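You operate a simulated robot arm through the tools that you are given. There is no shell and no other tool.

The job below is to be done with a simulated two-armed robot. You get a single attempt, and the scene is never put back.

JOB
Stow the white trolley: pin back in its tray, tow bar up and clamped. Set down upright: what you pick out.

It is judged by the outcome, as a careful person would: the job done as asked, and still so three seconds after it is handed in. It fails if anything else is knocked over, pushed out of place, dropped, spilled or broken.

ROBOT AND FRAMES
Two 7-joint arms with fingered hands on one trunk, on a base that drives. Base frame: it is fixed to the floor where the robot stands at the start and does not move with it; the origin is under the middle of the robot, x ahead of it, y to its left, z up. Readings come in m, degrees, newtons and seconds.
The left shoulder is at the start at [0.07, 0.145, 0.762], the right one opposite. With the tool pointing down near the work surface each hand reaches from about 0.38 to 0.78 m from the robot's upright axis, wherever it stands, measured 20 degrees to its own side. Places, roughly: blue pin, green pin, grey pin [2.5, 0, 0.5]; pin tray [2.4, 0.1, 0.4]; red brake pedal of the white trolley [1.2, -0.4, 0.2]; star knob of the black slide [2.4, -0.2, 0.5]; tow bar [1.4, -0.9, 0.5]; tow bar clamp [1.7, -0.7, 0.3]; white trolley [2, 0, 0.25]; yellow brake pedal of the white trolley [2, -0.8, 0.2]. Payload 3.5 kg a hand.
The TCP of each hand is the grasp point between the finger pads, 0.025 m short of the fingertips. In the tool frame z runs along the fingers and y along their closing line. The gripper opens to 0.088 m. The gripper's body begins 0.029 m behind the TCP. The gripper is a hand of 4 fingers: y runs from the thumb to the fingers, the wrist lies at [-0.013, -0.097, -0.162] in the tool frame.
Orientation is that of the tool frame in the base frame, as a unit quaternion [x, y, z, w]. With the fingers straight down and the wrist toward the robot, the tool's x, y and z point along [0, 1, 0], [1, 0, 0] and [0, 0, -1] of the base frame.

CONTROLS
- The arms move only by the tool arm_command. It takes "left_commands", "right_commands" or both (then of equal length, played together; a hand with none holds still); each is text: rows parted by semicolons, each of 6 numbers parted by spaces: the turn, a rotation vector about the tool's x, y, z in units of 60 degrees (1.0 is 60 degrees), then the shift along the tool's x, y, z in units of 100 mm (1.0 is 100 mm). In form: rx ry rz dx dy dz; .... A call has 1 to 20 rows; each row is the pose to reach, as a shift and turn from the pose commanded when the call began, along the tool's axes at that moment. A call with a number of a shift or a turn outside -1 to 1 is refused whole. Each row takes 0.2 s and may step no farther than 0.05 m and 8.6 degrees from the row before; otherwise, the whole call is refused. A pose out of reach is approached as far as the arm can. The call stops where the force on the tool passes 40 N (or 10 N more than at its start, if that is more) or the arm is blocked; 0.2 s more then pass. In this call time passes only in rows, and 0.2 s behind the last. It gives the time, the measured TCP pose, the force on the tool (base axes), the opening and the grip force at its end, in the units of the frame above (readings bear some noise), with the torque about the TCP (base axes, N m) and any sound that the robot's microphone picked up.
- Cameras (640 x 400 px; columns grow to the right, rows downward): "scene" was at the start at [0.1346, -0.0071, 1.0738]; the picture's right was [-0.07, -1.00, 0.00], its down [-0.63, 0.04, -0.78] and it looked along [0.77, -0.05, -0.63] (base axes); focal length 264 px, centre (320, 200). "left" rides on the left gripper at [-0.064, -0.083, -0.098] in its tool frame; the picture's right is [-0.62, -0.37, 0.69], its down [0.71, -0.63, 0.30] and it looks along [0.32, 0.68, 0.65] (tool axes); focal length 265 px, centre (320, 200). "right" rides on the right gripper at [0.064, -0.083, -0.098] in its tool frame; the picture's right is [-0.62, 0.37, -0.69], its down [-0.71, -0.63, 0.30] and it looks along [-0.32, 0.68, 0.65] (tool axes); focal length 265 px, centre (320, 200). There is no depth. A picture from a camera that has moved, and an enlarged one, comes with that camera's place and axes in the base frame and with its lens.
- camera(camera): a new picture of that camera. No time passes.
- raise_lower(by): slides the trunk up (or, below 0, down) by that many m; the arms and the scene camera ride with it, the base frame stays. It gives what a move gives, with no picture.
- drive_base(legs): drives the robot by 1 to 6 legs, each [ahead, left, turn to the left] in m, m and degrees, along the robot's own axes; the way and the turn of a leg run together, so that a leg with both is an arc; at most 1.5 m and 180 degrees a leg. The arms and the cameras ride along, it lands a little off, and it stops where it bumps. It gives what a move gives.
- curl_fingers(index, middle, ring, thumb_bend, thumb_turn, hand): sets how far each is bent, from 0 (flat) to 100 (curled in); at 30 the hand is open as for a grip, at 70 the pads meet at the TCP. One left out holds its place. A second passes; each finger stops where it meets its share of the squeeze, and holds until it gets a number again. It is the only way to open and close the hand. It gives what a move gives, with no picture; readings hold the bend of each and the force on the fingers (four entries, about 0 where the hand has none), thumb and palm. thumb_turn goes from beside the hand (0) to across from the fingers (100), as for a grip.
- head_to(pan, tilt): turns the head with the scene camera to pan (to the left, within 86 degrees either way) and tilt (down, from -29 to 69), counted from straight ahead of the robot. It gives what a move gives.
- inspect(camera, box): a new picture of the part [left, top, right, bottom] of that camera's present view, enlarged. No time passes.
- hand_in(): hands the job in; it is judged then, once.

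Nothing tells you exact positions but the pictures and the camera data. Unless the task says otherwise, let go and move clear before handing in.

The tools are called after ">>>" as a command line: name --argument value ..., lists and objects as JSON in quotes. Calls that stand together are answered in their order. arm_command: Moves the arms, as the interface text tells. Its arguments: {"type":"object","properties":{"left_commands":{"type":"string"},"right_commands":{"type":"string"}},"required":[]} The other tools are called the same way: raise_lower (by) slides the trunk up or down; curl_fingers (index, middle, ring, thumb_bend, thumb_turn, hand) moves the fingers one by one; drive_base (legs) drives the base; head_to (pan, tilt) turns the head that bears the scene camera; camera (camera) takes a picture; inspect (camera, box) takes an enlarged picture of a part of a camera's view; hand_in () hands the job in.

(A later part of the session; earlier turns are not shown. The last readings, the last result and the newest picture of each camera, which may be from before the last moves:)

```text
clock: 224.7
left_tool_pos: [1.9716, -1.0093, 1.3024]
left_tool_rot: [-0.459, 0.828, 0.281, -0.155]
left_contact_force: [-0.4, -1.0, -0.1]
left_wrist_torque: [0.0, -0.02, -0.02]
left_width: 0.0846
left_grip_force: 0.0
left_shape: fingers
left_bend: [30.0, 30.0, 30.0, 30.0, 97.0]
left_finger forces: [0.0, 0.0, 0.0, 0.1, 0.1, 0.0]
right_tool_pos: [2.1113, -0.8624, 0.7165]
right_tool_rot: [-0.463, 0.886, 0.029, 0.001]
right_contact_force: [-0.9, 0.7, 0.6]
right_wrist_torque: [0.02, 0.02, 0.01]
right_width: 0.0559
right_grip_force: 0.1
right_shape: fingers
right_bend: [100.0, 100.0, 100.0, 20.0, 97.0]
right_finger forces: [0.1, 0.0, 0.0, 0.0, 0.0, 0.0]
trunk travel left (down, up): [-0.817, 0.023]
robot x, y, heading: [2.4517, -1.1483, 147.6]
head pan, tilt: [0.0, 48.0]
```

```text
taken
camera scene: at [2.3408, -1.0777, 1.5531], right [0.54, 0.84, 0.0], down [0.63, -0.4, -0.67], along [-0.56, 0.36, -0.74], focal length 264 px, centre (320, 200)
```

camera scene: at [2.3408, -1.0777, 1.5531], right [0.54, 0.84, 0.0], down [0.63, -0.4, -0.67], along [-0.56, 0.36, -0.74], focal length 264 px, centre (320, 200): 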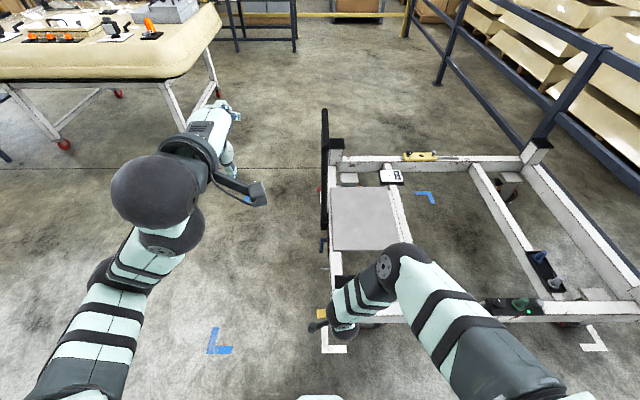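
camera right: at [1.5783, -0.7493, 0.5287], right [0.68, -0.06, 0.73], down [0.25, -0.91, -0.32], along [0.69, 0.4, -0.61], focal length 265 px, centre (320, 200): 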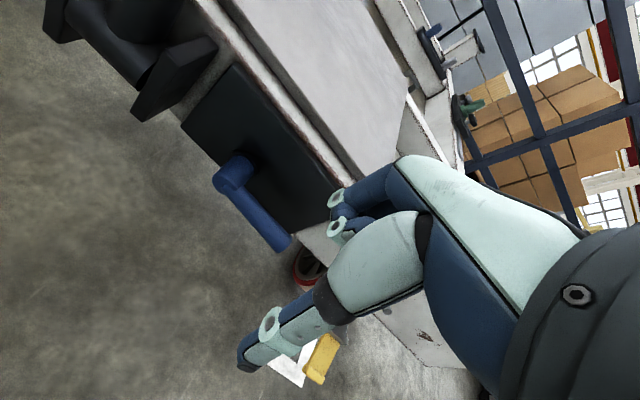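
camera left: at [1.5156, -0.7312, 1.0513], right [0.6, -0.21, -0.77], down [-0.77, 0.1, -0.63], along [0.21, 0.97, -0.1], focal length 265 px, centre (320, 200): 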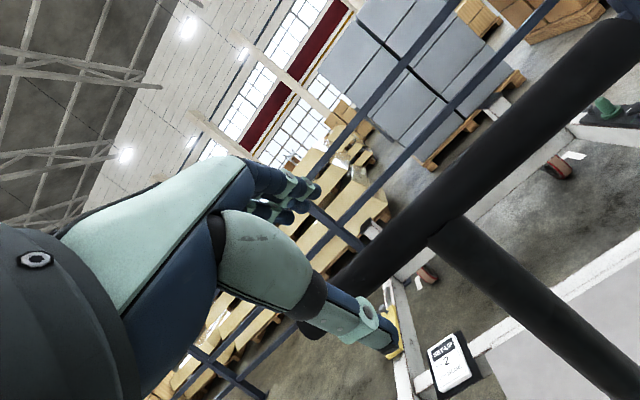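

>>> drive_base --legs '[[0, -0.76, 0]]'

>>> head_to --pan -10 --tilt 55

>>> camera --camera "scene"

>>> camera --camera "right"

```text
clock: 228.9
left_tool_pos: [2.3832, -0.3613, 1.303]
left_tool_rot: [-0.458, 0.829, 0.282, -0.154]
left_contact_force: [-0.1, 0.4, 0.0]
left_wrist_torque: [0.05, -0.01, -0.03]
left_width: 0.0849
left_grip_force: 0.1
left_shape: fingers
left_bend: [30.0, 30.0, 30.0, 30.0, 97.0]
left_finger forces: [0.0, 0.0, 0.1, 0.1, 0.0, 0.0]
right_tool_pos: [2.5236, -0.2131, 0.7164]
right_tool_rot: [-0.461, 0.887, 0.03, 0.002]
right_contact_force: [-0.1, 0.1, 0.3]
right_wrist_torque: [0.01, 0.0, 0.0]
right_width: 0.0559
right_grip_force: 0.0
right_shape: fingers
right_bend: [100.0, 100.0, 100.0, 20.0, 97.0]
right_finger forces: [0.1, 0.1, 0.0, 0.0, 0.0, 0.0]
trunk travel left (down, up): [-0.817, 0.023]
robot x, y, heading: [2.8619, -0.4971, 147.5]
head pan, tilt: [0.0, 48.0]
```

```text
clock: 229.6
left_tool_pos: [2.3839, -0.3598, 1.3037]
left_tool_rot: [-0.457, 0.829, 0.282, -0.155]
left_contact_force: [0.5, 0.2, 0.4]
left_wrist_torque: [0.01, 0.01, 0.02]
left_width: 0.0847
left_grip_force: 0.1
left_shape: fingers
left_bend: [30.0, 30.0, 30.0, 30.0, 97.0]
left_finger forces: [0.0, 0.0, 0.0, 0.1, 0.0, 0.1]
right_tool_pos: [2.5237, -0.2132, 0.7165]
right_tool_rot: [-0.462, 0.886, 0.028, 0.001]
right_contact_force: [0.0, -1.2, -0.1]
right_wrist_torque: [0.01, -0.02, -0.01]
right_width: 0.0559
right_grip_force: 0.1
right_shape: fingers
right_bend: [100.0, 100.0, 100.0, 20.0, 97.0]
right_finger forces: [0.0, 0.0, 0.1, 0.0, 0.0, 0.0]
trunk travel left (down, up): [-0.817, 0.023]
robot x, y, heading: [2.8628, -0.4968, 147.6]
head pan, tilt: [-10.0, 55.0]
```

```text
taken
camera scene: at [2.7663, -0.4224, 1.5439], right [0.68, 0.74, 0.0], down [0.6, -0.55, -0.57], along [-0.42, 0.39, -0.82], focal length 264 px, centre (320, 200)
```

scene: 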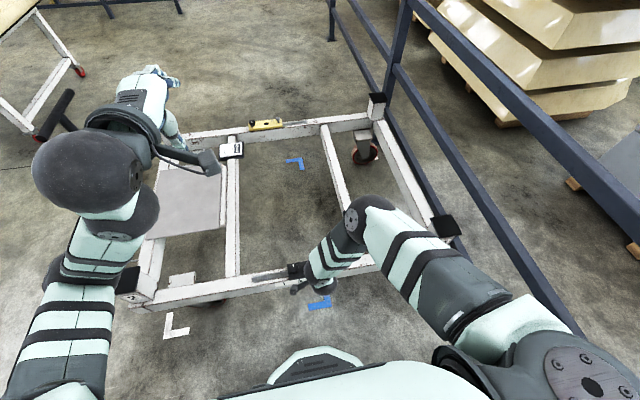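

```text
taken
camera right: at [2.5569, -0.3206, 0.8077], right [0.07, 0.68, 0.73], down [0.92, 0.24, -0.32], along [-0.39, 0.69, -0.61], focal length 265 px, centre (320, 200)
```

right: 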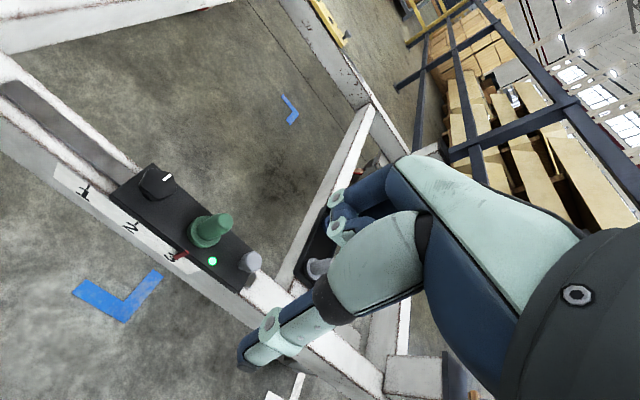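

>>> inspect --camera "right" --box '[100, 150, 292, 270]'

>>> inspect --camera "right" --box '[130, 160, 226, 220]'

>>> inspect --camera "right" --box '[176, 200, 272, 300]'

```text
3.33 times, centred on (196, 210) of right
camera zoom: at [2.5569, -0.3206, 0.8077], right [0.07, 0.68, 0.73], down [0.92, 0.24, -0.32], along [-0.39, 0.69, -0.61], focal length 885 px, centre (733, 167)
```

zoom: 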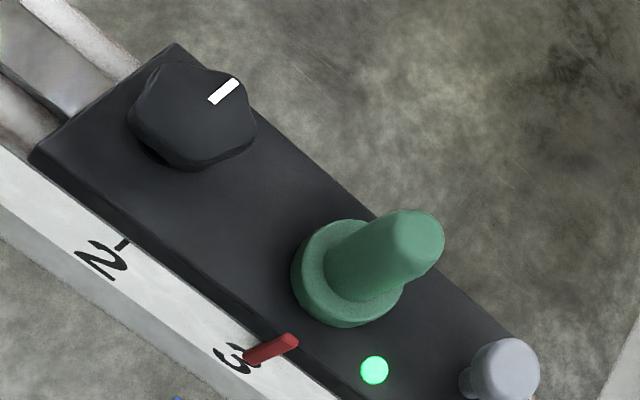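

```text
6.67 times, centred on (178, 190) of right
camera zoom: at [2.5569, -0.3206, 0.8077], right [0.07, 0.68, 0.73], down [0.92, 0.24, -0.32], along [-0.39, 0.69, -0.61], focal length 1769 px, centre (1267, 267)
```

zoom: 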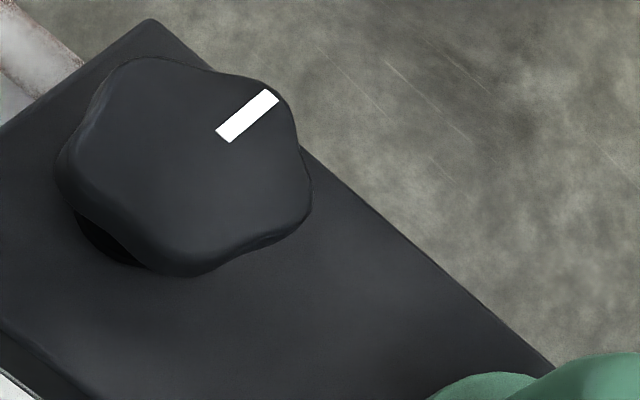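

```text
4.00 times, centred on (224, 250) of right
camera zoom: at [2.5569, -0.3206, 0.8077], right [0.07, 0.68, 0.73], down [0.92, 0.24, -0.32], along [-0.39, 0.69, -0.61], focal length 1062 px, centre (704, 0)
```

zoom: 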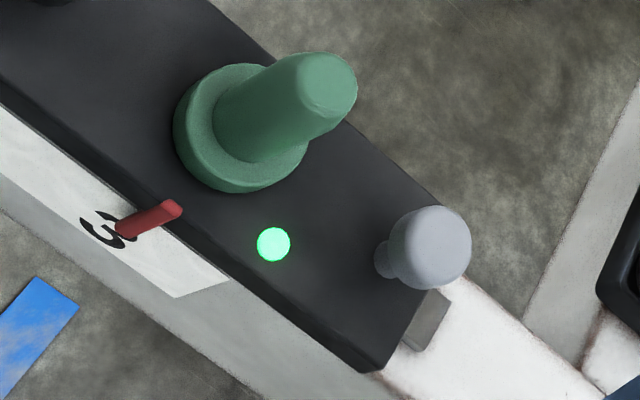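

The black slide holds the green pin; its flange top is near z 0.44 and the pin axis near (2.44, -0.16). I'll open and level the right hand, roll forward so it's above the pin, and look again.

>>> curl_fingers --hand "right" --index 30 --middle 30 --ring 30 --thumb_bend 30

>>> arm_command --right_commands "0.048 0.028 0 0 0 0"

>>> drive_base --legs '[[0.06, 0, 0]]'

>>> camera --camera "right"

>>> camera --camera "scene"

```text
clock: 230.6
left_tool_pos: [2.3834, -0.3615, 1.3034]
left_tool_rot: [-0.458, 0.829, 0.282, -0.155]
left_contact_force: [0.2, -0.7, -0.2]
left_wrist_torque: [0.01, -0.03, 0.02]
left_width: 0.0845
left_grip_force: 0.1
left_shape: fingers
left_bend: [30.0, 30.0, 30.0, 30.0, 97.0]
left_finger forces: [0.0, 0.0, 0.0, 0.0, 0.0, 0.0]
right_tool_pos: [2.5236, -0.2139, 0.7162]
right_tool_rot: [-0.462, 0.886, 0.029, 0.001]
right_contact_force: [-0.4, 0.2, 0.1]
right_wrist_torque: [0.02, 0.04, -0.03]
right_width: 0.0848
right_grip_force: 0.1
right_shape: fingers
right_bend: [30.0, 30.0, 30.0, 30.0, 97.0]
right_finger forces: [0.0, 0.0, 0.1, 0.1, 0.0, 0.0]
trunk travel left (down, up): [-0.817, 0.023]
robot x, y, heading: [2.8612, -0.5001, 147.5]
head pan, tilt: [-10.0, 55.0]
```

```text
clock: 231.0
left_tool_pos: [2.3838, -0.3596, 1.3026]
left_tool_rot: [-0.459, 0.828, 0.281, -0.155]
left_contact_force: [-0.1, 0.4, -0.1]
left_wrist_torque: [0.02, 0.0, 0.0]
left_width: 0.0847
left_grip_force: 0.1
left_shape: fingers
left_bend: [30.0, 30.0, 30.0, 30.0, 97.0]
left_finger forces: [0.0, 0.0, 0.1, 0.1, 0.1, 0.0]
right_tool_pos: [2.523, -0.2128, 0.7163]
right_tool_rot: [-0.462, 0.887, 0.0, 0.0]
right_contact_force: [-0.7, 0.0, -0.1]
right_wrist_torque: [0.01, -0.03, -0.01]
right_width: 0.0851
right_grip_force: 0.0
right_shape: fingers
right_bend: [30.0, 30.0, 30.0, 30.0, 97.0]
right_finger forces: [0.1, 0.0, 0.1, 0.2, 0.1, 0.0]
trunk travel left (down, up): [-0.817, 0.023]
robot x, y, heading: [2.8652, -0.4974, 147.7]
head pan, tilt: [-10.0, 55.0]
```

```text
clock: 232.0
left_tool_pos: [2.3381, -0.3311, 1.3054]
left_tool_rot: [-0.458, 0.828, 0.283, -0.156]
left_contact_force: [-0.2, 0.1, -0.1]
left_wrist_torque: [-0.01, 0.03, -0.01]
left_width: 0.0849
left_grip_force: 0.1
left_shape: fingers
left_bend: [30.0, 30.0, 30.0, 30.0, 97.0]
left_finger forces: [0.0, 0.0, 0.0, 0.0, 0.0, 0.1]
right_tool_pos: [2.476, -0.1827, 0.7186]
right_tool_rot: [-0.463, 0.886, 0.001, -0.001]
right_contact_force: [-0.2, 0.3, 0.5]
right_wrist_torque: [0.04, -0.01, -0.04]
right_width: 0.0849
right_grip_force: 0.1
right_shape: fingers
right_bend: [30.0, 30.0, 30.0, 30.0, 97.0]
right_finger forces: [0.1, 0.1, 0.1, 0.0, 0.0, 0.0]
trunk travel left (down, up): [-0.817, 0.023]
robot x, y, heading: [2.8145, -0.4649, 147.3]
head pan, tilt: [-10.0, 55.0]
```

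```text
taken
camera right: at [2.507, -0.2855, 0.8154], right [0.06, 0.72, 0.69], down [0.92, 0.23, -0.31], along [-0.38, 0.66, -0.65], focal length 265 px, centre (320, 200)
```

right: 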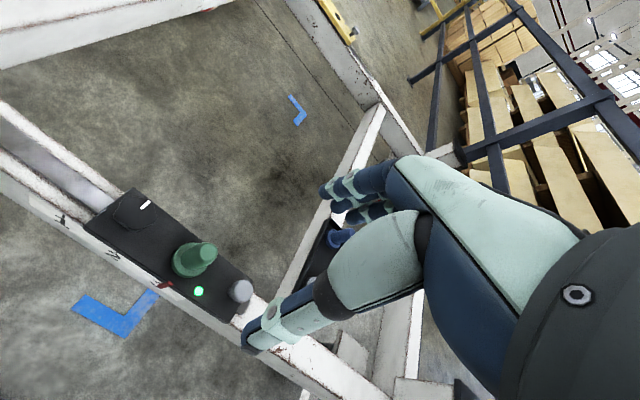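

```text
taken
camera scene: at [2.7211, -0.3939, 1.5444], right [0.68, 0.74, 0.0], down [0.6, -0.55, -0.58], along [-0.43, 0.39, -0.82], focal length 264 px, centre (320, 200)
```

scene: 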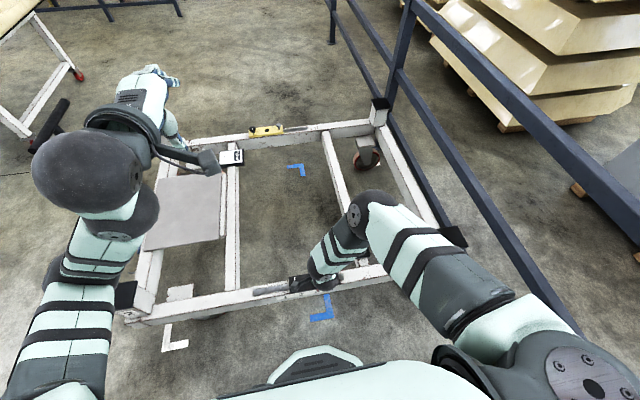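

>>> camera --camera "left"

>>> head_to --pan -32 --tilt 50

>>> camera --camera "scene"

```text
taken
camera left: at [2.4799, -0.3436, 1.3329], right [0.22, 0.6, -0.77], down [-0.12, -0.77, -0.63], along [-0.97, 0.23, -0.1], focal length 265 px, centre (320, 200)
```

left: 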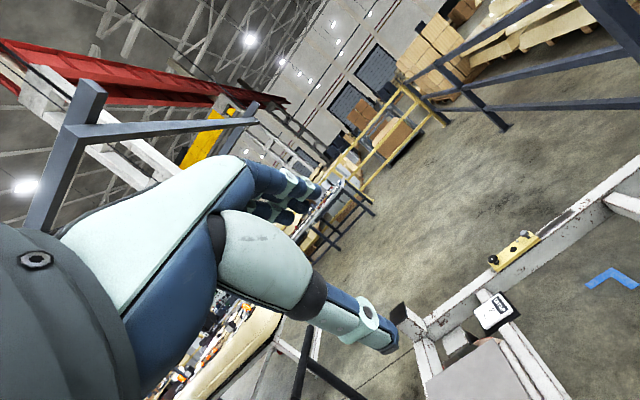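

```text
clock: 232.8
left_tool_pos: [2.333, -0.328, 1.3022]
left_tool_rot: [-0.459, 0.829, 0.281, -0.155]
left_contact_force: [0.5, 0.0, -0.5]
left_wrist_torque: [0.02, 0.01, 0.01]
left_width: 0.0845
left_grip_force: 0.1
left_shape: fingers
left_bend: [30.0, 30.0, 30.0, 30.0, 97.0]
left_finger forces: [0.0, 0.0, 0.0, 0.1, 0.0, 0.0]
right_tool_pos: [2.4723, -0.1818, 0.7171]
right_tool_rot: [-0.462, 0.887, 0.0, 0.0]
right_contact_force: [0.1, 0.7, -0.1]
right_wrist_torque: [0.01, 0.02, 0.03]
right_width: 0.0848
right_grip_force: 0.1
right_shape: fingers
right_bend: [30.0, 30.0, 30.0, 30.0, 97.0]
right_finger forces: [0.0, 0.0, 0.1, 0.0, 0.1, 0.1]
trunk travel left (down, up): [-0.817, 0.023]
robot x, y, heading: [2.8124, -0.468, 147.5]
head pan, tilt: [-32.0, 50.0]
```

```text
taken
camera scene: at [2.7349, -0.3695, 1.5503], right [0.9, 0.43, 0.0], down [0.33, -0.69, -0.64], along [-0.28, 0.58, -0.77], focal length 264 px, centre (320, 200)
```

scene: 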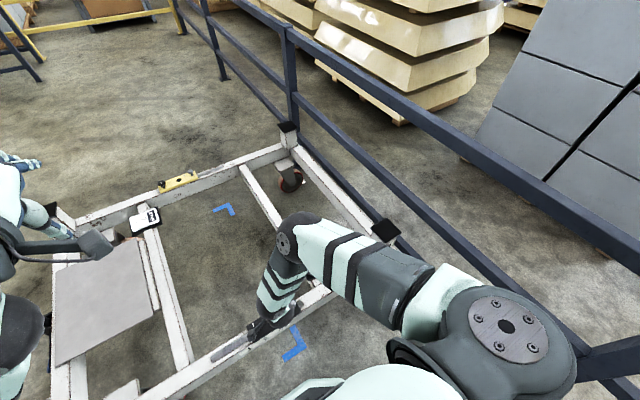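

>>> drive_base --legs '[[0.041, 0, 0]]'

>>> raise_lower --by -0.16

>>> camera --camera "right"

>>> inspect --camera "right" --box '[150, 160, 350, 340]'

```text
clock: 233.7
left_tool_pos: [2.3069, -0.3097, 1.3057]
left_tool_rot: [-0.457, 0.828, 0.285, -0.156]
left_contact_force: [0.4, -0.2, -0.2]
left_wrist_torque: [-0.01, 0.02, 0.01]
left_width: 0.0849
left_grip_force: 0.0
left_shape: fingers
left_bend: [30.0, 30.0, 30.0, 30.0, 97.0]
left_finger forces: [0.0, 0.1, 0.0, 0.0, 0.1, 0.0]
right_tool_pos: [2.4423, -0.1631, 0.7199]
right_tool_rot: [-0.463, 0.886, 0.002, -0.002]
right_contact_force: [-0.2, 0.3, -0.6]
right_wrist_torque: [0.0, 0.02, -0.03]
right_width: 0.0848
right_grip_force: 0.0
right_shape: fingers
right_bend: [30.0, 30.0, 30.0, 30.0, 97.0]
right_finger forces: [0.0, 0.0, 0.0, 0.0, 0.1, 0.1]
trunk travel left (down, up): [-0.817, 0.023]
robot x, y, heading: [2.7766, -0.4443, 147.4]
head pan, tilt: [-32.0, 50.0]
```

```text
clock: 235.5
left_tool_pos: [2.2996, -0.3073, 1.1441]
left_tool_rot: [-0.457, 0.829, 0.284, -0.155]
left_contact_force: [-0.2, 0.0, -1.3]
left_wrist_torque: [-0.01, 0.0, 0.01]
left_width: 0.0848
left_grip_force: 0.1
left_shape: fingers
left_bend: [30.0, 30.0, 30.0, 30.0, 97.0]
left_finger forces: [0.1, 0.1, 0.1, 0.1, 0.0, 0.1]
right_tool_pos: [2.4395, -0.1607, 0.5561]
right_tool_rot: [-0.462, 0.887, 0.0, -0.001]
right_contact_force: [0.2, 0.5, 0.8]
right_wrist_torque: [-0.03, 0.04, -0.02]
right_width: 0.0851
right_grip_force: 0.0
right_shape: fingers
right_bend: [30.0, 30.0, 30.0, 30.0, 97.0]
right_finger forces: [0.0, 0.0, 0.0, 0.0, 0.1, 0.0]
trunk travel left (down, up): [-0.657, 0.183]
robot x, y, heading: [2.7816, -0.4459, 147.5]
head pan, tilt: [-32.0, 50.0]
```

```text
taken
camera right: at [2.4708, -0.2627, 0.6539], right [0.05, 0.72, 0.69], down [0.93, 0.23, -0.3], along [-0.38, 0.66, -0.65], focal length 265 px, centre (320, 200)
```

right: 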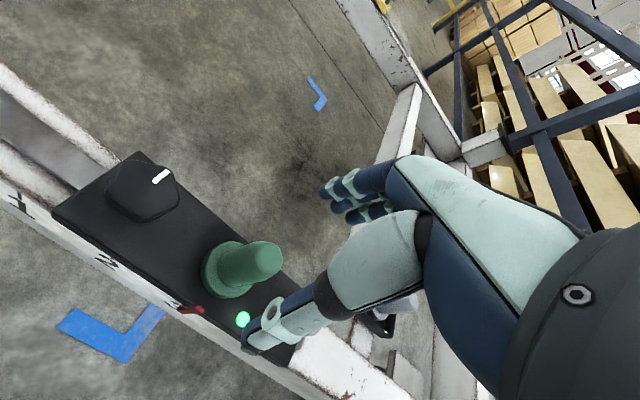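

```text
2.22 times, centred on (250, 250) of right
camera zoom: at [2.4708, -0.2627, 0.6539], right [0.05, 0.72, 0.69], down [0.93, 0.23, -0.3], along [-0.38, 0.66, -0.65], focal length 590 px, centre (476, 89)
```

zoom: 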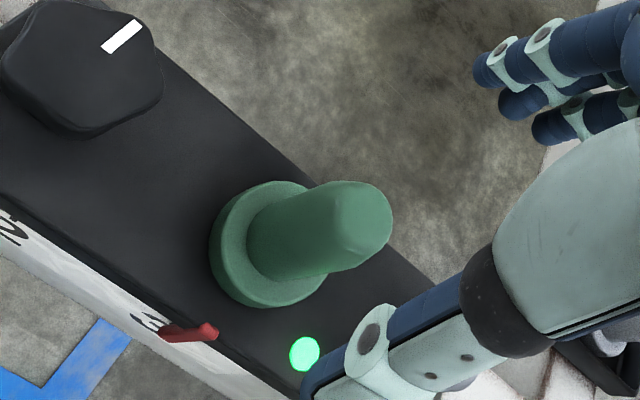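

The pin is centred between thumb and fingers. I'll lower the last 8 cm and close gently on the pin's shank.

>>> raise_lower --by -0.084

>>> camera --camera "right"

>>> curl_fingers --hand "right" --index 64 --middle 64 --ring 64 --thumb_bend 64

>>> camera --camera "right"

```text
clock: 236.7
left_tool_pos: [2.3009, -0.3065, 1.06]
left_tool_rot: [-0.458, 0.828, 0.282, -0.156]
left_contact_force: [-0.1, -0.5, 0.4]
left_wrist_torque: [0.01, 0.02, -0.01]
left_width: 0.0847
left_grip_force: 0.0
left_shape: fingers
left_bend: [30.0, 30.0, 30.0, 30.0, 97.0]
left_finger forces: [0.0, 0.0, 0.1, 0.0, 0.0, 0.1]
right_tool_pos: [2.441, -0.162, 0.4727]
right_tool_rot: [-0.462, 0.887, 0.0, 0.001]
right_contact_force: [-0.3, -1.2, 0.6]
right_wrist_torque: [0.0, 0.03, -0.01]
right_width: 0.0851
right_grip_force: 0.1
right_shape: fingers
right_bend: [30.0, 30.0, 30.0, 30.0, 97.0]
right_finger forces: [0.1, 0.0, 0.1, 0.1, 0.0, 0.0]
trunk travel left (down, up): [-0.573, 0.267]
robot x, y, heading: [2.7797, -0.4439, 147.8]
head pan, tilt: [-32.0, 50.0]
```

```text
taken
camera right: at [2.4709, -0.2628, 0.5699], right [0.05, 0.72, 0.69], down [0.93, 0.23, -0.3], along [-0.38, 0.66, -0.65], focal length 265 px, centre (320, 200)
```

right: 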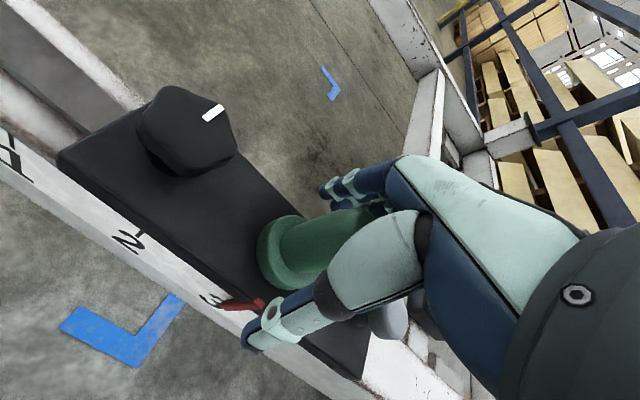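

```text
clock: 237.7
left_tool_pos: [2.2998, -0.307, 1.0586]
left_tool_rot: [-0.458, 0.829, 0.282, -0.155]
left_contact_force: [0.3, 0.4, 0.6]
left_wrist_torque: [0.0, -0.02, 0.0]
left_width: 0.0846
left_grip_force: 0.1
left_shape: fingers
left_bend: [30.0, 30.0, 30.0, 30.0, 97.0]
left_finger forces: [0.0, 0.1, 0.1, 0.1, 0.1, 0.1]
right_tool_pos: [2.4383, -0.1597, 0.4725]
right_tool_rot: [-0.463, 0.886, 0.002, -0.002]
right_contact_force: [-9.5, 5.9, 8.6]
right_wrist_torque: [0.33, 0.41, 0.08]
right_width: 0.0186
right_grip_force: 9.3
right_shape: fingers
right_bend: [59.0, 55.0, 64.0, 63.0, 97.0]
right_finger forces: [3.6, 13.8, 0.0, 0.0, 0.8, 0.1]
trunk travel left (down, up): [-0.573, 0.267]
robot x, y, heading: [2.7785, -0.4444, 147.5]
head pan, tilt: [-32.0, 50.0]
```

```text
taken
camera right: at [2.4695, -0.262, 0.5705], right [0.06, 0.72, 0.69], down [0.92, 0.23, -0.31], along [-0.38, 0.66, -0.65], focal length 265 px, centre (320, 200)
```

right: 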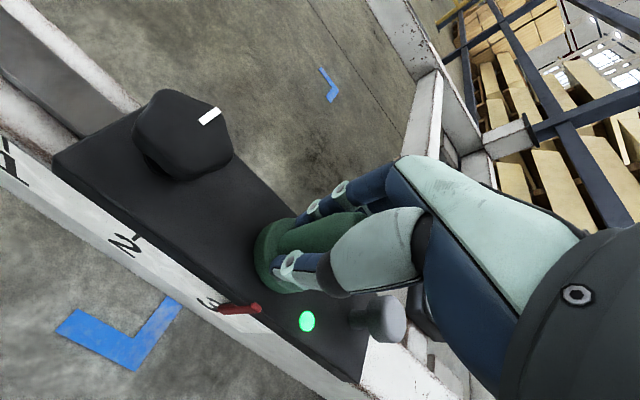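

>>> arm_command --right_commands "0 0 0 0 0.04 -0.02; 0 0 0 0 0.06 -0.03"

>>> curl_fingers --hand "right" --thumb_bend 70

```text
clock: 238.3
left_tool_pos: [2.2992, -0.3064, 1.06]
left_tool_rot: [-0.457, 0.829, 0.283, -0.155]
left_contact_force: [-0.1, -0.4, 0.6]
left_wrist_torque: [0.0, -0.01, -0.01]
left_width: 0.0848
left_grip_force: 0.1
left_shape: fingers
left_bend: [30.0, 30.0, 30.0, 30.0, 97.0]
left_finger forces: [0.0, 0.1, 0.0, 0.0, 0.1, 0.0]
right_tool_pos: [2.4364, -0.1594, 0.4739]
right_tool_rot: [-0.462, 0.887, -0.002, 0.001]
right_contact_force: [-3.8, 2.2, 0.8]
right_wrist_torque: [0.1, 0.1, 0.06]
right_width: 0.0183
right_grip_force: 4.9
right_shape: fingers
right_bend: [60.0, 57.0, 64.0, 61.0, 97.0]
right_finger forces: [1.9, 6.1, 0.0, 0.1, 2.2, 0.1]
trunk travel left (down, up): [-0.573, 0.267]
robot x, y, heading: [2.7801, -0.4432, 147.4]
head pan, tilt: [-32.0, 50.0]
```

```text
clock: 239.3
left_tool_pos: [2.3007, -0.3062, 1.0594]
left_tool_rot: [-0.458, 0.829, 0.282, -0.154]
left_contact_force: [-1.0, 0.0, -0.3]
left_wrist_torque: [-0.01, -0.01, 0.0]
left_width: 0.0847
left_grip_force: 0.1
left_shape: fingers
left_bend: [30.0, 30.0, 30.0, 30.0, 97.0]
left_finger forces: [0.0, 0.1, 0.1, 0.0, 0.0, 0.0]
right_tool_pos: [2.4356, -0.1585, 0.475]
right_tool_rot: [-0.462, 0.887, 0.0, 0.0]
right_contact_force: [1.1, -0.7, -3.0]
right_wrist_torque: [-0.01, 0.01, 0.04]
right_width: 0.0178
right_grip_force: 5.9
right_shape: fingers
right_bend: [61.0, 58.0, 64.0, 63.0, 97.0]
right_finger forces: [1.4, 4.1, 0.0, 0.1, 6.0, 0.0]
trunk travel left (down, up): [-0.573, 0.267]
robot x, y, heading: [2.7769, -0.4408, 147.7]
head pan, tilt: [-32.0, 50.0]
```

Grip is balanced. I'll firm it up, then try lifting the pin a little to see if it's free.

>>> curl_fingers --hand "right" --index 72 --middle 72 --ring 66 --thumb_bend 78

>>> arm_command --right_commands "0 0 0 0 0 -0.03; 0 0 0 0 0 -0.06; 0 0 0 0 0 -0.1"

>>> camera --camera "right"

```text
clock: 240.3
left_tool_pos: [2.2991, -0.307, 1.0595]
left_tool_rot: [-0.459, 0.829, 0.281, -0.154]
left_contact_force: [-0.2, 0.3, 0.3]
left_wrist_torque: [0.01, 0.01, 0.0]
left_width: 0.0843
left_grip_force: 0.0
left_shape: fingers
left_bend: [30.0, 30.0, 30.0, 30.0, 97.0]
left_finger forces: [0.0, 0.1, 0.1, 0.0, 0.0, 0.1]
right_tool_pos: [2.4344, -0.1578, 0.4758]
right_tool_rot: [-0.462, 0.887, -0.001, 0.001]
right_contact_force: [0.2, 0.0, -3.3]
right_wrist_torque: [0.04, -0.01, 0.09]
right_width: 0.0152
right_grip_force: 13.4
right_shape: fingers
right_bend: [61.0, 63.0, 66.0, 63.0, 97.0]
right_finger forces: [6.8, 7.8, 0.1, 0.0, 13.3, 0.0]
trunk travel left (down, up): [-0.573, 0.267]
robot x, y, heading: [2.7813, -0.4412, 147.6]
head pan, tilt: [-32.0, 50.0]
```

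```text
clock: 241.1
left_tool_pos: [2.2999, -0.3067, 1.0606]
left_tool_rot: [-0.458, 0.829, 0.282, -0.155]
left_contact_force: [-0.4, 0.8, -0.5]
left_wrist_torque: [-0.02, -0.02, -0.01]
left_width: 0.0847
left_grip_force: 0.0
left_shape: fingers
left_bend: [30.0, 30.0, 30.0, 30.0, 97.0]
left_finger forces: [0.1, 0.0, 0.0, 0.1, 0.1, 0.0]
right_tool_pos: [2.4344, -0.1573, 0.485]
right_tool_rot: [-0.462, 0.887, 0.0, 0.0]
right_contact_force: [0.5, -0.2, -2.0]
right_wrist_torque: [0.0, 0.0, 0.02]
right_width: 0.015
right_grip_force: 13.6
right_shape: fingers
right_bend: [60.0, 64.0, 66.0, 64.0, 94.0]
right_finger forces: [7.8, 6.2, 0.0, 0.0, 13.7, 0.0]
trunk travel left (down, up): [-0.573, 0.267]
robot x, y, heading: [2.7767, -0.4458, 147.4]
head pan, tilt: [-32.0, 50.0]
```

```text
taken
camera right: at [2.4655, -0.2592, 0.5829], right [0.05, 0.72, 0.69], down [0.93, 0.23, -0.3], along [-0.38, 0.66, -0.65], focal length 265 px, centre (320, 200)
```

right: 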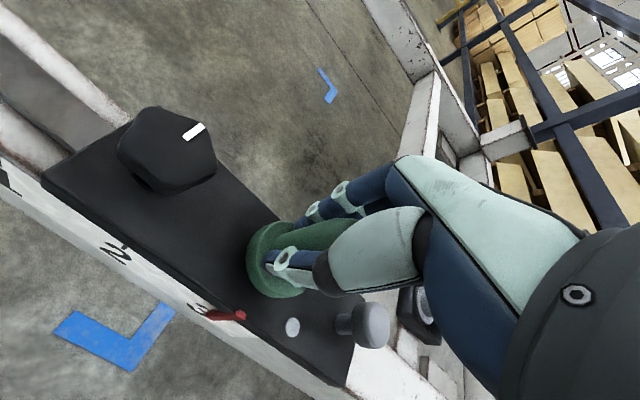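

The pin lifts out freely and the lamp went out. I'll raise it well clear and check how it's sitting in the fingers.

>>> arm_command --right_commands "0 0 0 0 0 -0.2; 0 0 0 0 0 -0.4; 0 0 0 0 0 -0.6; 0 0 0 0 0 -0.8; 0 0 0 0 0 -0.98"

>>> camera --camera "right"

>>> camera --camera "scene"

>>> inspect --camera "scene" --box '[200, 240, 360, 360]'

```text
clock: 242.3
left_tool_pos: [2.3003, -0.3069, 1.0593]
left_tool_rot: [-0.458, 0.828, 0.282, -0.155]
left_contact_force: [-0.1, -0.4, 0.6]
left_wrist_torque: [-0.01, -0.02, 0.01]
left_width: 0.0846
left_grip_force: 0.2
left_shape: fingers
left_bend: [30.0, 30.0, 30.0, 30.0, 97.0]
left_finger forces: [0.1, 0.1, 0.1, 0.0, 0.0, 0.1]
right_tool_pos: [2.4354, -0.1567, 0.5845]
right_tool_rot: [-0.463, 0.886, 0.0, 0.0]
right_contact_force: [-0.8, 0.4, -1.2]
right_wrist_torque: [0.03, 0.03, 0.0]
right_width: 0.0152
right_grip_force: 14.3
right_shape: fingers
right_bend: [60.0, 64.0, 66.0, 64.0, 94.0]
right_finger forces: [7.8, 6.3, 0.0, 0.0, 13.7, 0.0]
trunk travel left (down, up): [-0.573, 0.267]
robot x, y, heading: [2.7775, -0.4461, 147.3]
head pan, tilt: [-32.0, 50.0]
```

```text
taken
camera right: at [2.466, -0.2589, 0.6812], right [0.05, 0.72, 0.69], down [0.93, 0.23, -0.3], along [-0.37, 0.66, -0.65], focal length 265 px, centre (320, 200)
```

right: 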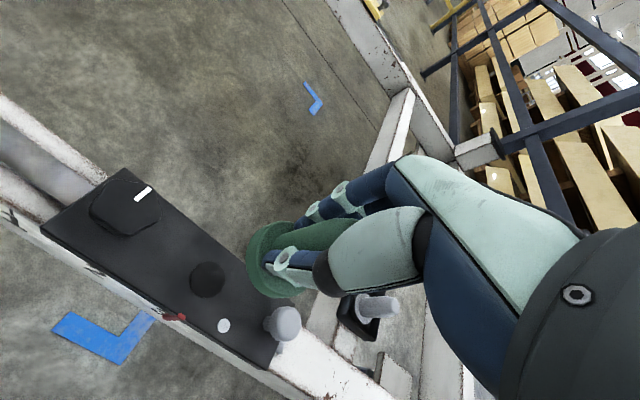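

```text
taken
camera scene: at [2.7023, -0.3486, 1.3064], right [0.9, 0.43, 0.0], down [0.33, -0.69, -0.64], along [-0.28, 0.58, -0.77], focal length 264 px, centre (320, 200)
```

scene: 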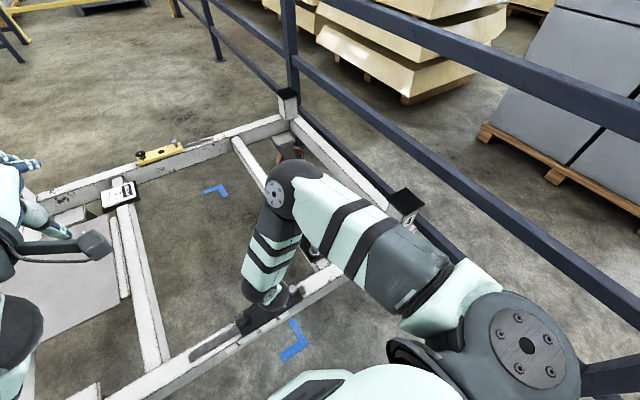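

```text
3.33 times, centred on (280, 300) of scene
camera zoom: at [2.7023, -0.3486, 1.3064], right [0.9, 0.43, 0.0], down [0.33, -0.69, -0.64], along [-0.28, 0.58, -0.77], focal length 879 px, centre (453, -133)
```

zoom: 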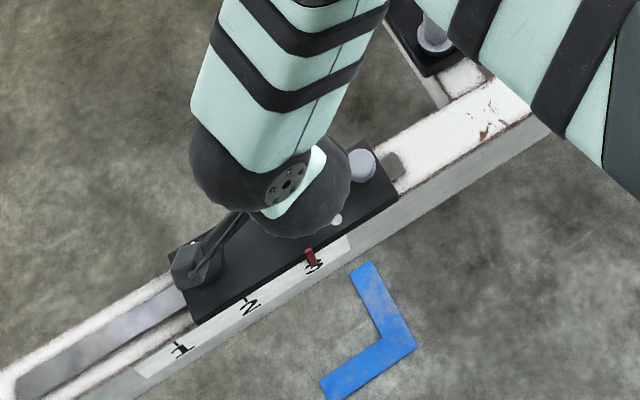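

>>> inspect --camera "right" --box '[320, 270, 420, 360]'

>>> inspect --camera "right" --box '[220, 190, 340, 310]'

```text
4.44 times, centred on (370, 315) of right
camera zoom: at [2.466, -0.2589, 0.6812], right [0.05, 0.72, 0.69], down [0.93, 0.23, -0.3], along [-0.37, 0.66, -0.65], focal length 1180 px, centre (98, -311)
```

zoom: 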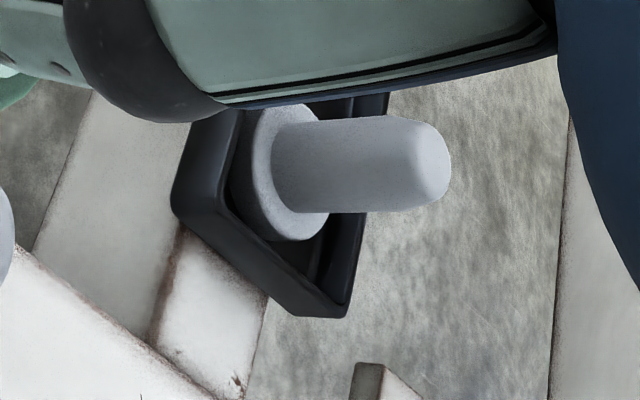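

```text
3.33 times, centred on (280, 250) of right
camera zoom: at [2.466, -0.2589, 0.6812], right [0.05, 0.72, 0.69], down [0.93, 0.23, -0.3], along [-0.37, 0.66, -0.65], focal length 885 px, centre (453, 33)
```

zoom: 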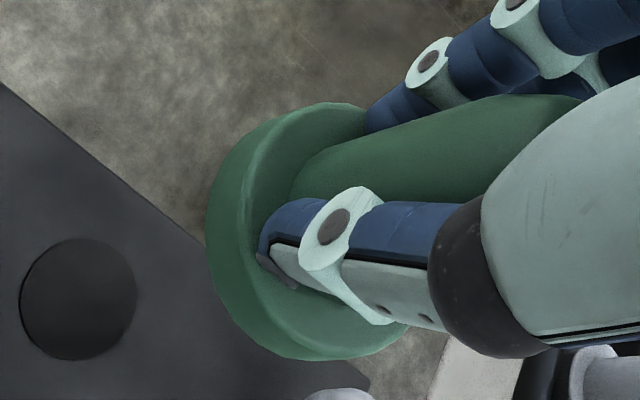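

Pin held upright. I'll raise a bit more for clearance and carry it toward the tray's empty middle place, partly by arm and partly by a short sideways drive.

>>> raise_lower --by 0.06

>>> arm_command --right_commands "0 0 0 -0.2 0.2 0; 0 0 0 -0.4 0.4 0; 0 0 0 -0.6 0.6 0; 0 0 0 -0.8 0.8 0; 0 0 0 -1.0 1.0 0"

>>> drive_base --legs '[[0, -0.1, 0]]'

>>> camera --camera "right"

>>> camera --camera "scene"

```text
clock: 243.3
left_tool_pos: [2.2992, -0.3062, 1.1191]
left_tool_rot: [-0.458, 0.828, 0.282, -0.156]
left_contact_force: [0.1, 0.3, 0.2]
left_wrist_torque: [0.0, 0.02, -0.01]
left_width: 0.0847
left_grip_force: 0.0
left_shape: fingers
left_bend: [30.0, 30.0, 30.0, 30.0, 97.0]
left_finger forces: [0.0, 0.0, 0.1, 0.1, 0.0, 0.0]
right_tool_pos: [2.4348, -0.1563, 0.6431]
right_tool_rot: [-0.463, 0.887, 0.0, 0.0]
right_contact_force: [0.1, -0.1, -2.5]
right_wrist_torque: [0.0, 0.02, 0.01]
right_width: 0.0148
right_grip_force: 13.9
right_shape: fingers
right_bend: [60.0, 64.0, 66.0, 64.0, 94.0]
right_finger forces: [7.8, 6.3, 0.1, 0.0, 13.7, 0.1]
trunk travel left (down, up): [-0.633, 0.207]
robot x, y, heading: [2.7782, -0.446, 147.6]
head pan, tilt: [-32.0, 50.0]
```

```text
clock: 244.5
left_tool_pos: [2.2999, -0.3066, 1.1196]
left_tool_rot: [-0.458, 0.829, 0.282, -0.155]
left_contact_force: [-0.9, 0.2, 0.1]
left_wrist_torque: [0.01, -0.01, 0.03]
left_width: 0.0847
left_grip_force: 0.0
left_shape: fingers
left_bend: [30.0, 30.0, 30.0, 30.0, 97.0]
left_finger forces: [0.1, 0.0, 0.1, 0.0, 0.0, 0.0]
right_tool_pos: [2.4108, -0.0178, 0.6423]
right_tool_rot: [-0.463, 0.886, -0.002, 0.0]
right_contact_force: [1.0, 0.1, -0.5]
right_wrist_torque: [0.0, 0.04, 0.02]
right_width: 0.015
right_grip_force: 14.0
right_shape: fingers
right_bend: [60.0, 64.0, 66.0, 65.0, 94.0]
right_finger forces: [7.5, 6.4, 0.0, 0.0, 13.6, 0.0]
trunk travel left (down, up): [-0.633, 0.207]
robot x, y, heading: [2.781, -0.4421, 147.4]
head pan, tilt: [-32.0, 50.0]
```

```text
clock: 245.7
left_tool_pos: [2.3527, -0.2234, 1.1203]
left_tool_rot: [-0.459, 0.828, 0.283, -0.156]
left_contact_force: [0.1, -0.1, 0.0]
left_wrist_torque: [-0.02, 0.0, 0.0]
left_width: 0.0846
left_grip_force: 0.1
left_shape: fingers
left_bend: [30.0, 30.0, 30.0, 30.0, 97.0]
left_finger forces: [0.0, 0.1, 0.0, 0.0, 0.1, 0.0]
right_tool_pos: [2.4631, 0.0668, 0.6425]
right_tool_rot: [-0.463, 0.887, 0.0, -0.001]
right_contact_force: [0.1, -0.5, -1.4]
right_wrist_torque: [-0.01, 0.01, 0.0]
right_width: 0.0149
right_grip_force: 13.6
right_shape: fingers
right_bend: [60.0, 64.0, 66.0, 65.0, 94.0]
right_finger forces: [7.7, 6.4, 0.1, 0.1, 13.6, 0.1]
trunk travel left (down, up): [-0.633, 0.207]
robot x, y, heading: [2.8326, -0.3572, 147.6]
head pan, tilt: [-32.0, 50.0]
```

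```text
taken
camera right: at [2.4942, -0.0361, 0.7401], right [0.05, 0.72, 0.69], down [0.93, 0.23, -0.3], along [-0.38, 0.66, -0.65], focal length 265 px, centre (320, 200)
```

right: 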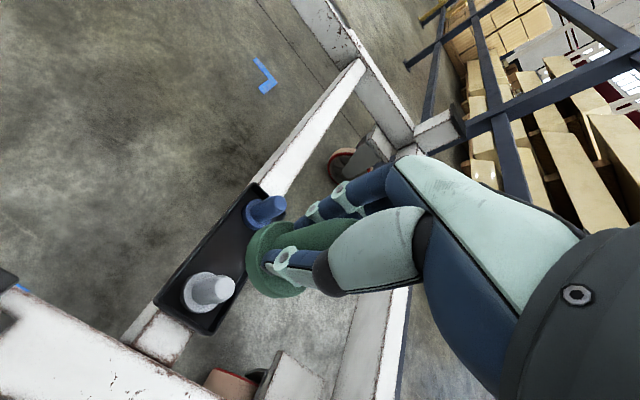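

```text
taken
camera scene: at [2.7554, -0.2642, 1.3663], right [0.9, 0.43, 0.0], down [0.33, -0.69, -0.64], along [-0.28, 0.58, -0.77], focal length 264 px, centre (320, 200)
```

scene: 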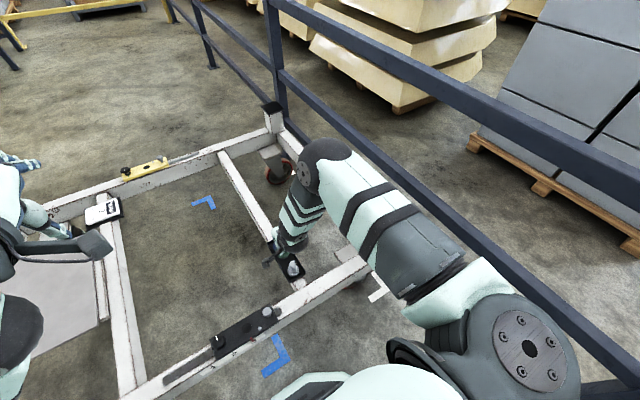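

Now the tray is in view from the right-hand camera. I'll zoom in to see the empty middle place.

>>> inspect --camera "right" --box '[140, 170, 310, 340]'

>>> inspect --camera "right" --box '[180, 210, 276, 270]'

```text
2.35 times, centred on (225, 255) of right
camera zoom: at [2.4942, -0.0361, 0.7401], right [0.05, 0.72, 0.69], down [0.93, 0.23, -0.3], along [-0.38, 0.66, -0.65], focal length 624 px, centre (544, 71)
```

zoom: 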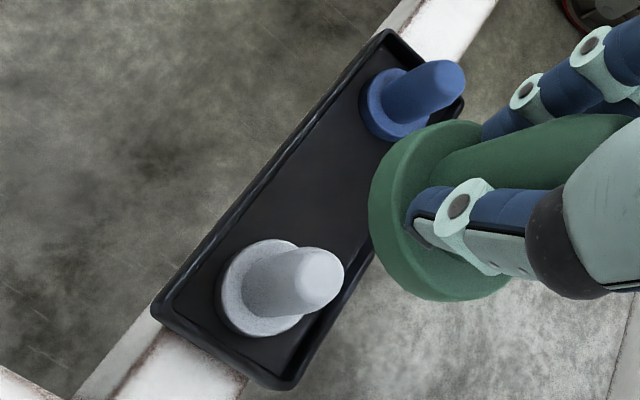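

```text
6.67 times, centred on (228, 240) of right
camera zoom: at [2.4942, -0.0361, 0.7401], right [0.05, 0.72, 0.69], down [0.93, 0.23, -0.3], along [-0.38, 0.66, -0.65], focal length 1769 px, centre (933, -67)
```

zoom: 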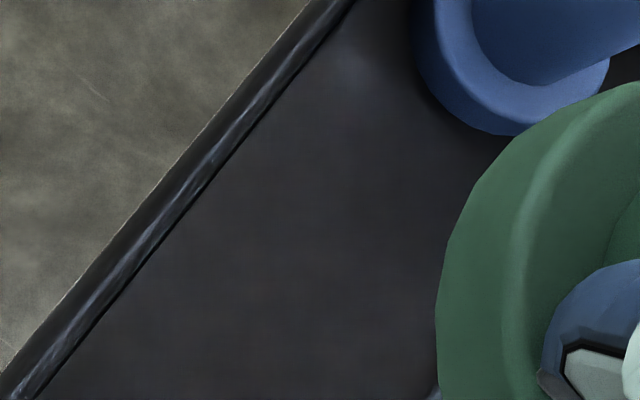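

The tray floor is flat, with blue near (2.357, 0.163) and grey near (2.469, 0.093), so the middle spot is about (2.413, 0.128). I'll move the pin above it and check the line-up before lowering.

>>> arm_command --right_commands "0 0 0 -0.072 0.25 0; 0 0 0 -0.144 0.5 0; 0 0 0 -0.216 0.761 0"

>>> raise_lower --by -0.1

>>> camera --camera "right"

>>> inspect --camera "right" --box '[180, 160, 400, 340]'

>>> camera --camera "scene"

```text
clock: 246.5
left_tool_pos: [2.3534, -0.2223, 1.1194]
left_tool_rot: [-0.459, 0.829, 0.281, -0.155]
left_contact_force: [0.6, 0.3, 0.4]
left_wrist_torque: [0.02, 0.01, 0.03]
left_width: 0.0848
left_grip_force: 0.1
left_shape: fingers
left_bend: [30.0, 30.0, 30.0, 30.0, 97.0]
left_finger forces: [0.0, 0.0, 0.0, 0.0, 0.0, 0.0]
right_tool_pos: [2.4134, 0.1291, 0.6418]
right_tool_rot: [-0.463, 0.886, -0.002, 0.0]
right_contact_force: [0.4, 0.7, -2.7]
right_wrist_torque: [0.0, 0.01, 0.0]
right_width: 0.0151
right_grip_force: 13.7
right_shape: fingers
right_bend: [60.0, 64.0, 66.0, 65.0, 94.0]
right_finger forces: [7.4, 6.6, 0.0, 0.0, 13.6, 0.0]
trunk travel left (down, up): [-0.633, 0.207]
robot x, y, heading: [2.8331, -0.3591, 147.9]
head pan, tilt: [-32.0, 50.0]
```

```text
clock: 247.8
left_tool_pos: [2.3531, -0.2236, 1.0198]
left_tool_rot: [-0.459, 0.828, 0.282, -0.155]
left_contact_force: [-0.5, -0.3, -0.4]
left_wrist_torque: [0.0, -0.04, -0.02]
left_width: 0.0847
left_grip_force: 0.0
left_shape: fingers
left_bend: [30.0, 30.0, 30.0, 30.0, 97.0]
left_finger forces: [0.0, 0.0, 0.0, 0.0, 0.0, 0.0]
right_tool_pos: [2.4126, 0.128, 0.5422]
right_tool_rot: [-0.463, 0.886, 0.0, -0.001]
right_contact_force: [0.4, 0.4, -2.0]
right_wrist_torque: [0.0, 0.03, 0.05]
right_width: 0.0151
right_grip_force: 13.9
right_shape: fingers
right_bend: [60.0, 64.0, 66.0, 65.0, 94.0]
right_finger forces: [7.5, 6.6, 0.1, 0.0, 13.6, 0.0]
trunk travel left (down, up): [-0.533, 0.307]
robot x, y, heading: [2.83, -0.3567, 147.8]
head pan, tilt: [-32.0, 50.0]
```

```text
taken
camera right: at [2.4441, 0.0253, 0.6398], right [0.05, 0.72, 0.69], down [0.93, 0.23, -0.3], along [-0.38, 0.66, -0.65], focal length 265 px, centre (320, 200)
```

right: 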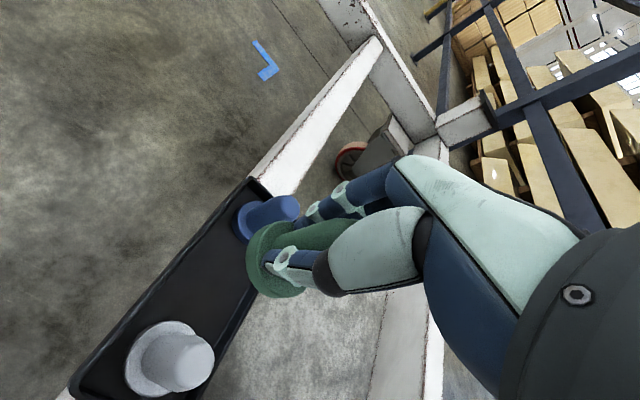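

```text
2.22 times, centred on (290, 250) of right
camera zoom: at [2.4441, 0.0253, 0.6398], right [0.05, 0.72, 0.69], down [0.93, 0.23, -0.3], along [-0.38, 0.66, -0.65], focal length 590 px, centre (387, 89)
```

zoom: 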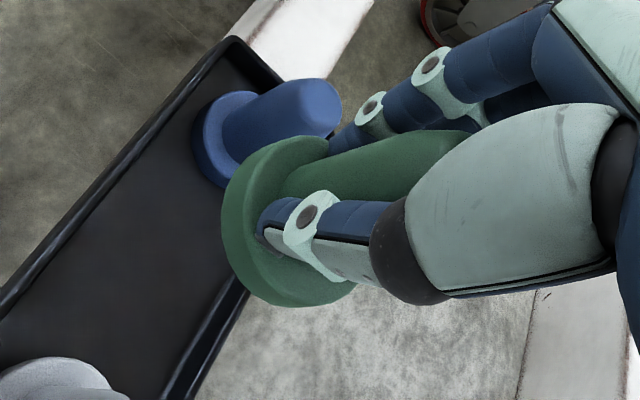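

```text
taken
camera scene: at [2.7556, -0.2645, 1.2664], right [0.9, 0.43, 0.0], down [0.33, -0.69, -0.64], along [-0.28, 0.58, -0.77], focal length 264 px, centre (320, 200)
```

scene: 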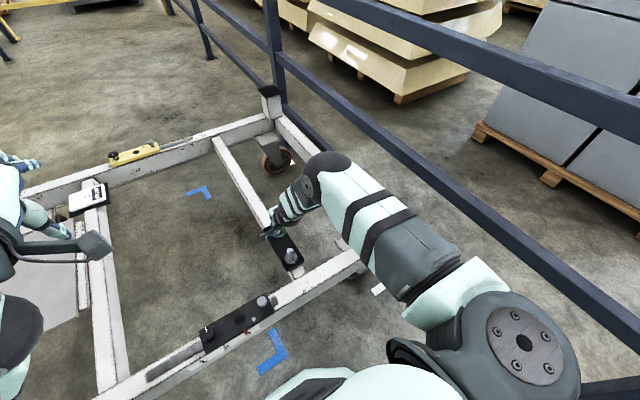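

Line-up with the middle spot is good. I'll nudge 5 mm away from the grey pin, lower most of the way, then finish slowly by feel.

>>> arm_command --right_commands "0 0 0 0 0.05 0"

>>> raise_lower --by -0.085

>>> camera --camera "right"

>>> inspect --camera "right" --box '[160, 160, 380, 340]'

```text
clock: 248.2
left_tool_pos: [2.3525, -0.2231, 1.0192]
left_tool_rot: [-0.459, 0.828, 0.282, -0.155]
left_contact_force: [0.2, -0.4, -0.9]
left_wrist_torque: [0.0, 0.0, -0.04]
left_width: 0.0844
left_grip_force: 0.2
left_shape: fingers
left_bend: [30.0, 30.0, 30.0, 30.0, 97.0]
left_finger forces: [0.0, 0.1, 0.1, 0.1, 0.0, 0.0]
right_tool_pos: [2.4087, 0.1311, 0.5421]
right_tool_rot: [-0.464, 0.886, -0.002, 0.0]
right_contact_force: [-0.5, 0.4, -1.7]
right_wrist_torque: [0.03, -0.01, -0.01]
right_width: 0.0147
right_grip_force: 13.1
right_shape: fingers
right_bend: [60.0, 64.0, 66.0, 65.0, 94.0]
right_finger forces: [7.5, 6.6, 0.0, 0.1, 13.5, 0.0]
trunk travel left (down, up): [-0.533, 0.307]
robot x, y, heading: [2.8305, -0.3637, 147.5]
head pan, tilt: [-32.0, 50.0]
```

```text
clock: 249.4
left_tool_pos: [2.3533, -0.2251, 0.9357]
left_tool_rot: [-0.458, 0.828, 0.282, -0.156]
left_contact_force: [0.6, -0.3, -0.9]
left_wrist_torque: [0.0, -0.01, 0.0]
left_width: 0.0842
left_grip_force: 0.1
left_shape: fingers
left_bend: [30.0, 30.0, 30.0, 30.0, 97.0]
left_finger forces: [0.1, 0.1, 0.0, 0.0, 0.1, 0.1]
right_tool_pos: [2.4085, 0.1302, 0.4572]
right_tool_rot: [-0.463, 0.886, -0.001, -0.001]
right_contact_force: [1.1, 0.4, -1.6]
right_wrist_torque: [0.0, 0.01, -0.04]
right_width: 0.0144
right_grip_force: 14.1
right_shape: fingers
right_bend: [60.0, 64.0, 66.0, 65.0, 94.0]
right_finger forces: [7.5, 6.6, 0.0, 0.0, 13.6, 0.0]
trunk travel left (down, up): [-0.448, 0.392]
robot x, y, heading: [2.833, -0.3625, 147.6]
head pan, tilt: [-32.0, 50.0]
```

```text
taken
camera right: at [2.4399, 0.0282, 0.5548], right [0.05, 0.72, 0.69], down [0.93, 0.23, -0.3], along [-0.38, 0.66, -0.65], focal length 265 px, centre (320, 200)
```

right: 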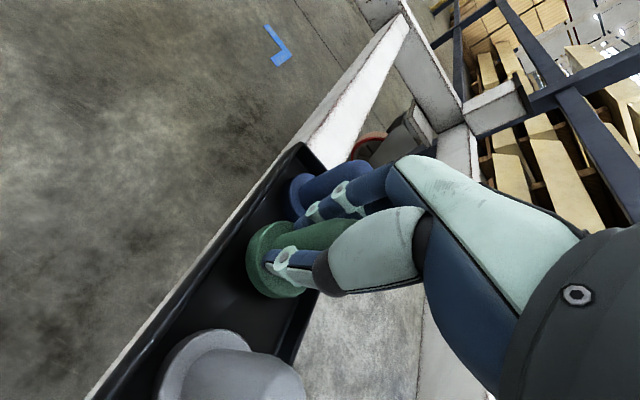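

```text
2.22 times, centred on (270, 250) of right
camera zoom: at [2.4399, 0.0282, 0.5548], right [0.05, 0.72, 0.69], down [0.93, 0.23, -0.3], along [-0.38, 0.66, -0.65], focal length 590 px, centre (431, 89)
```

zoom: 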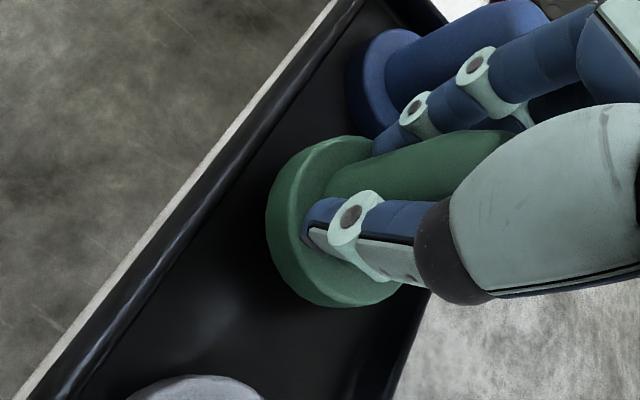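

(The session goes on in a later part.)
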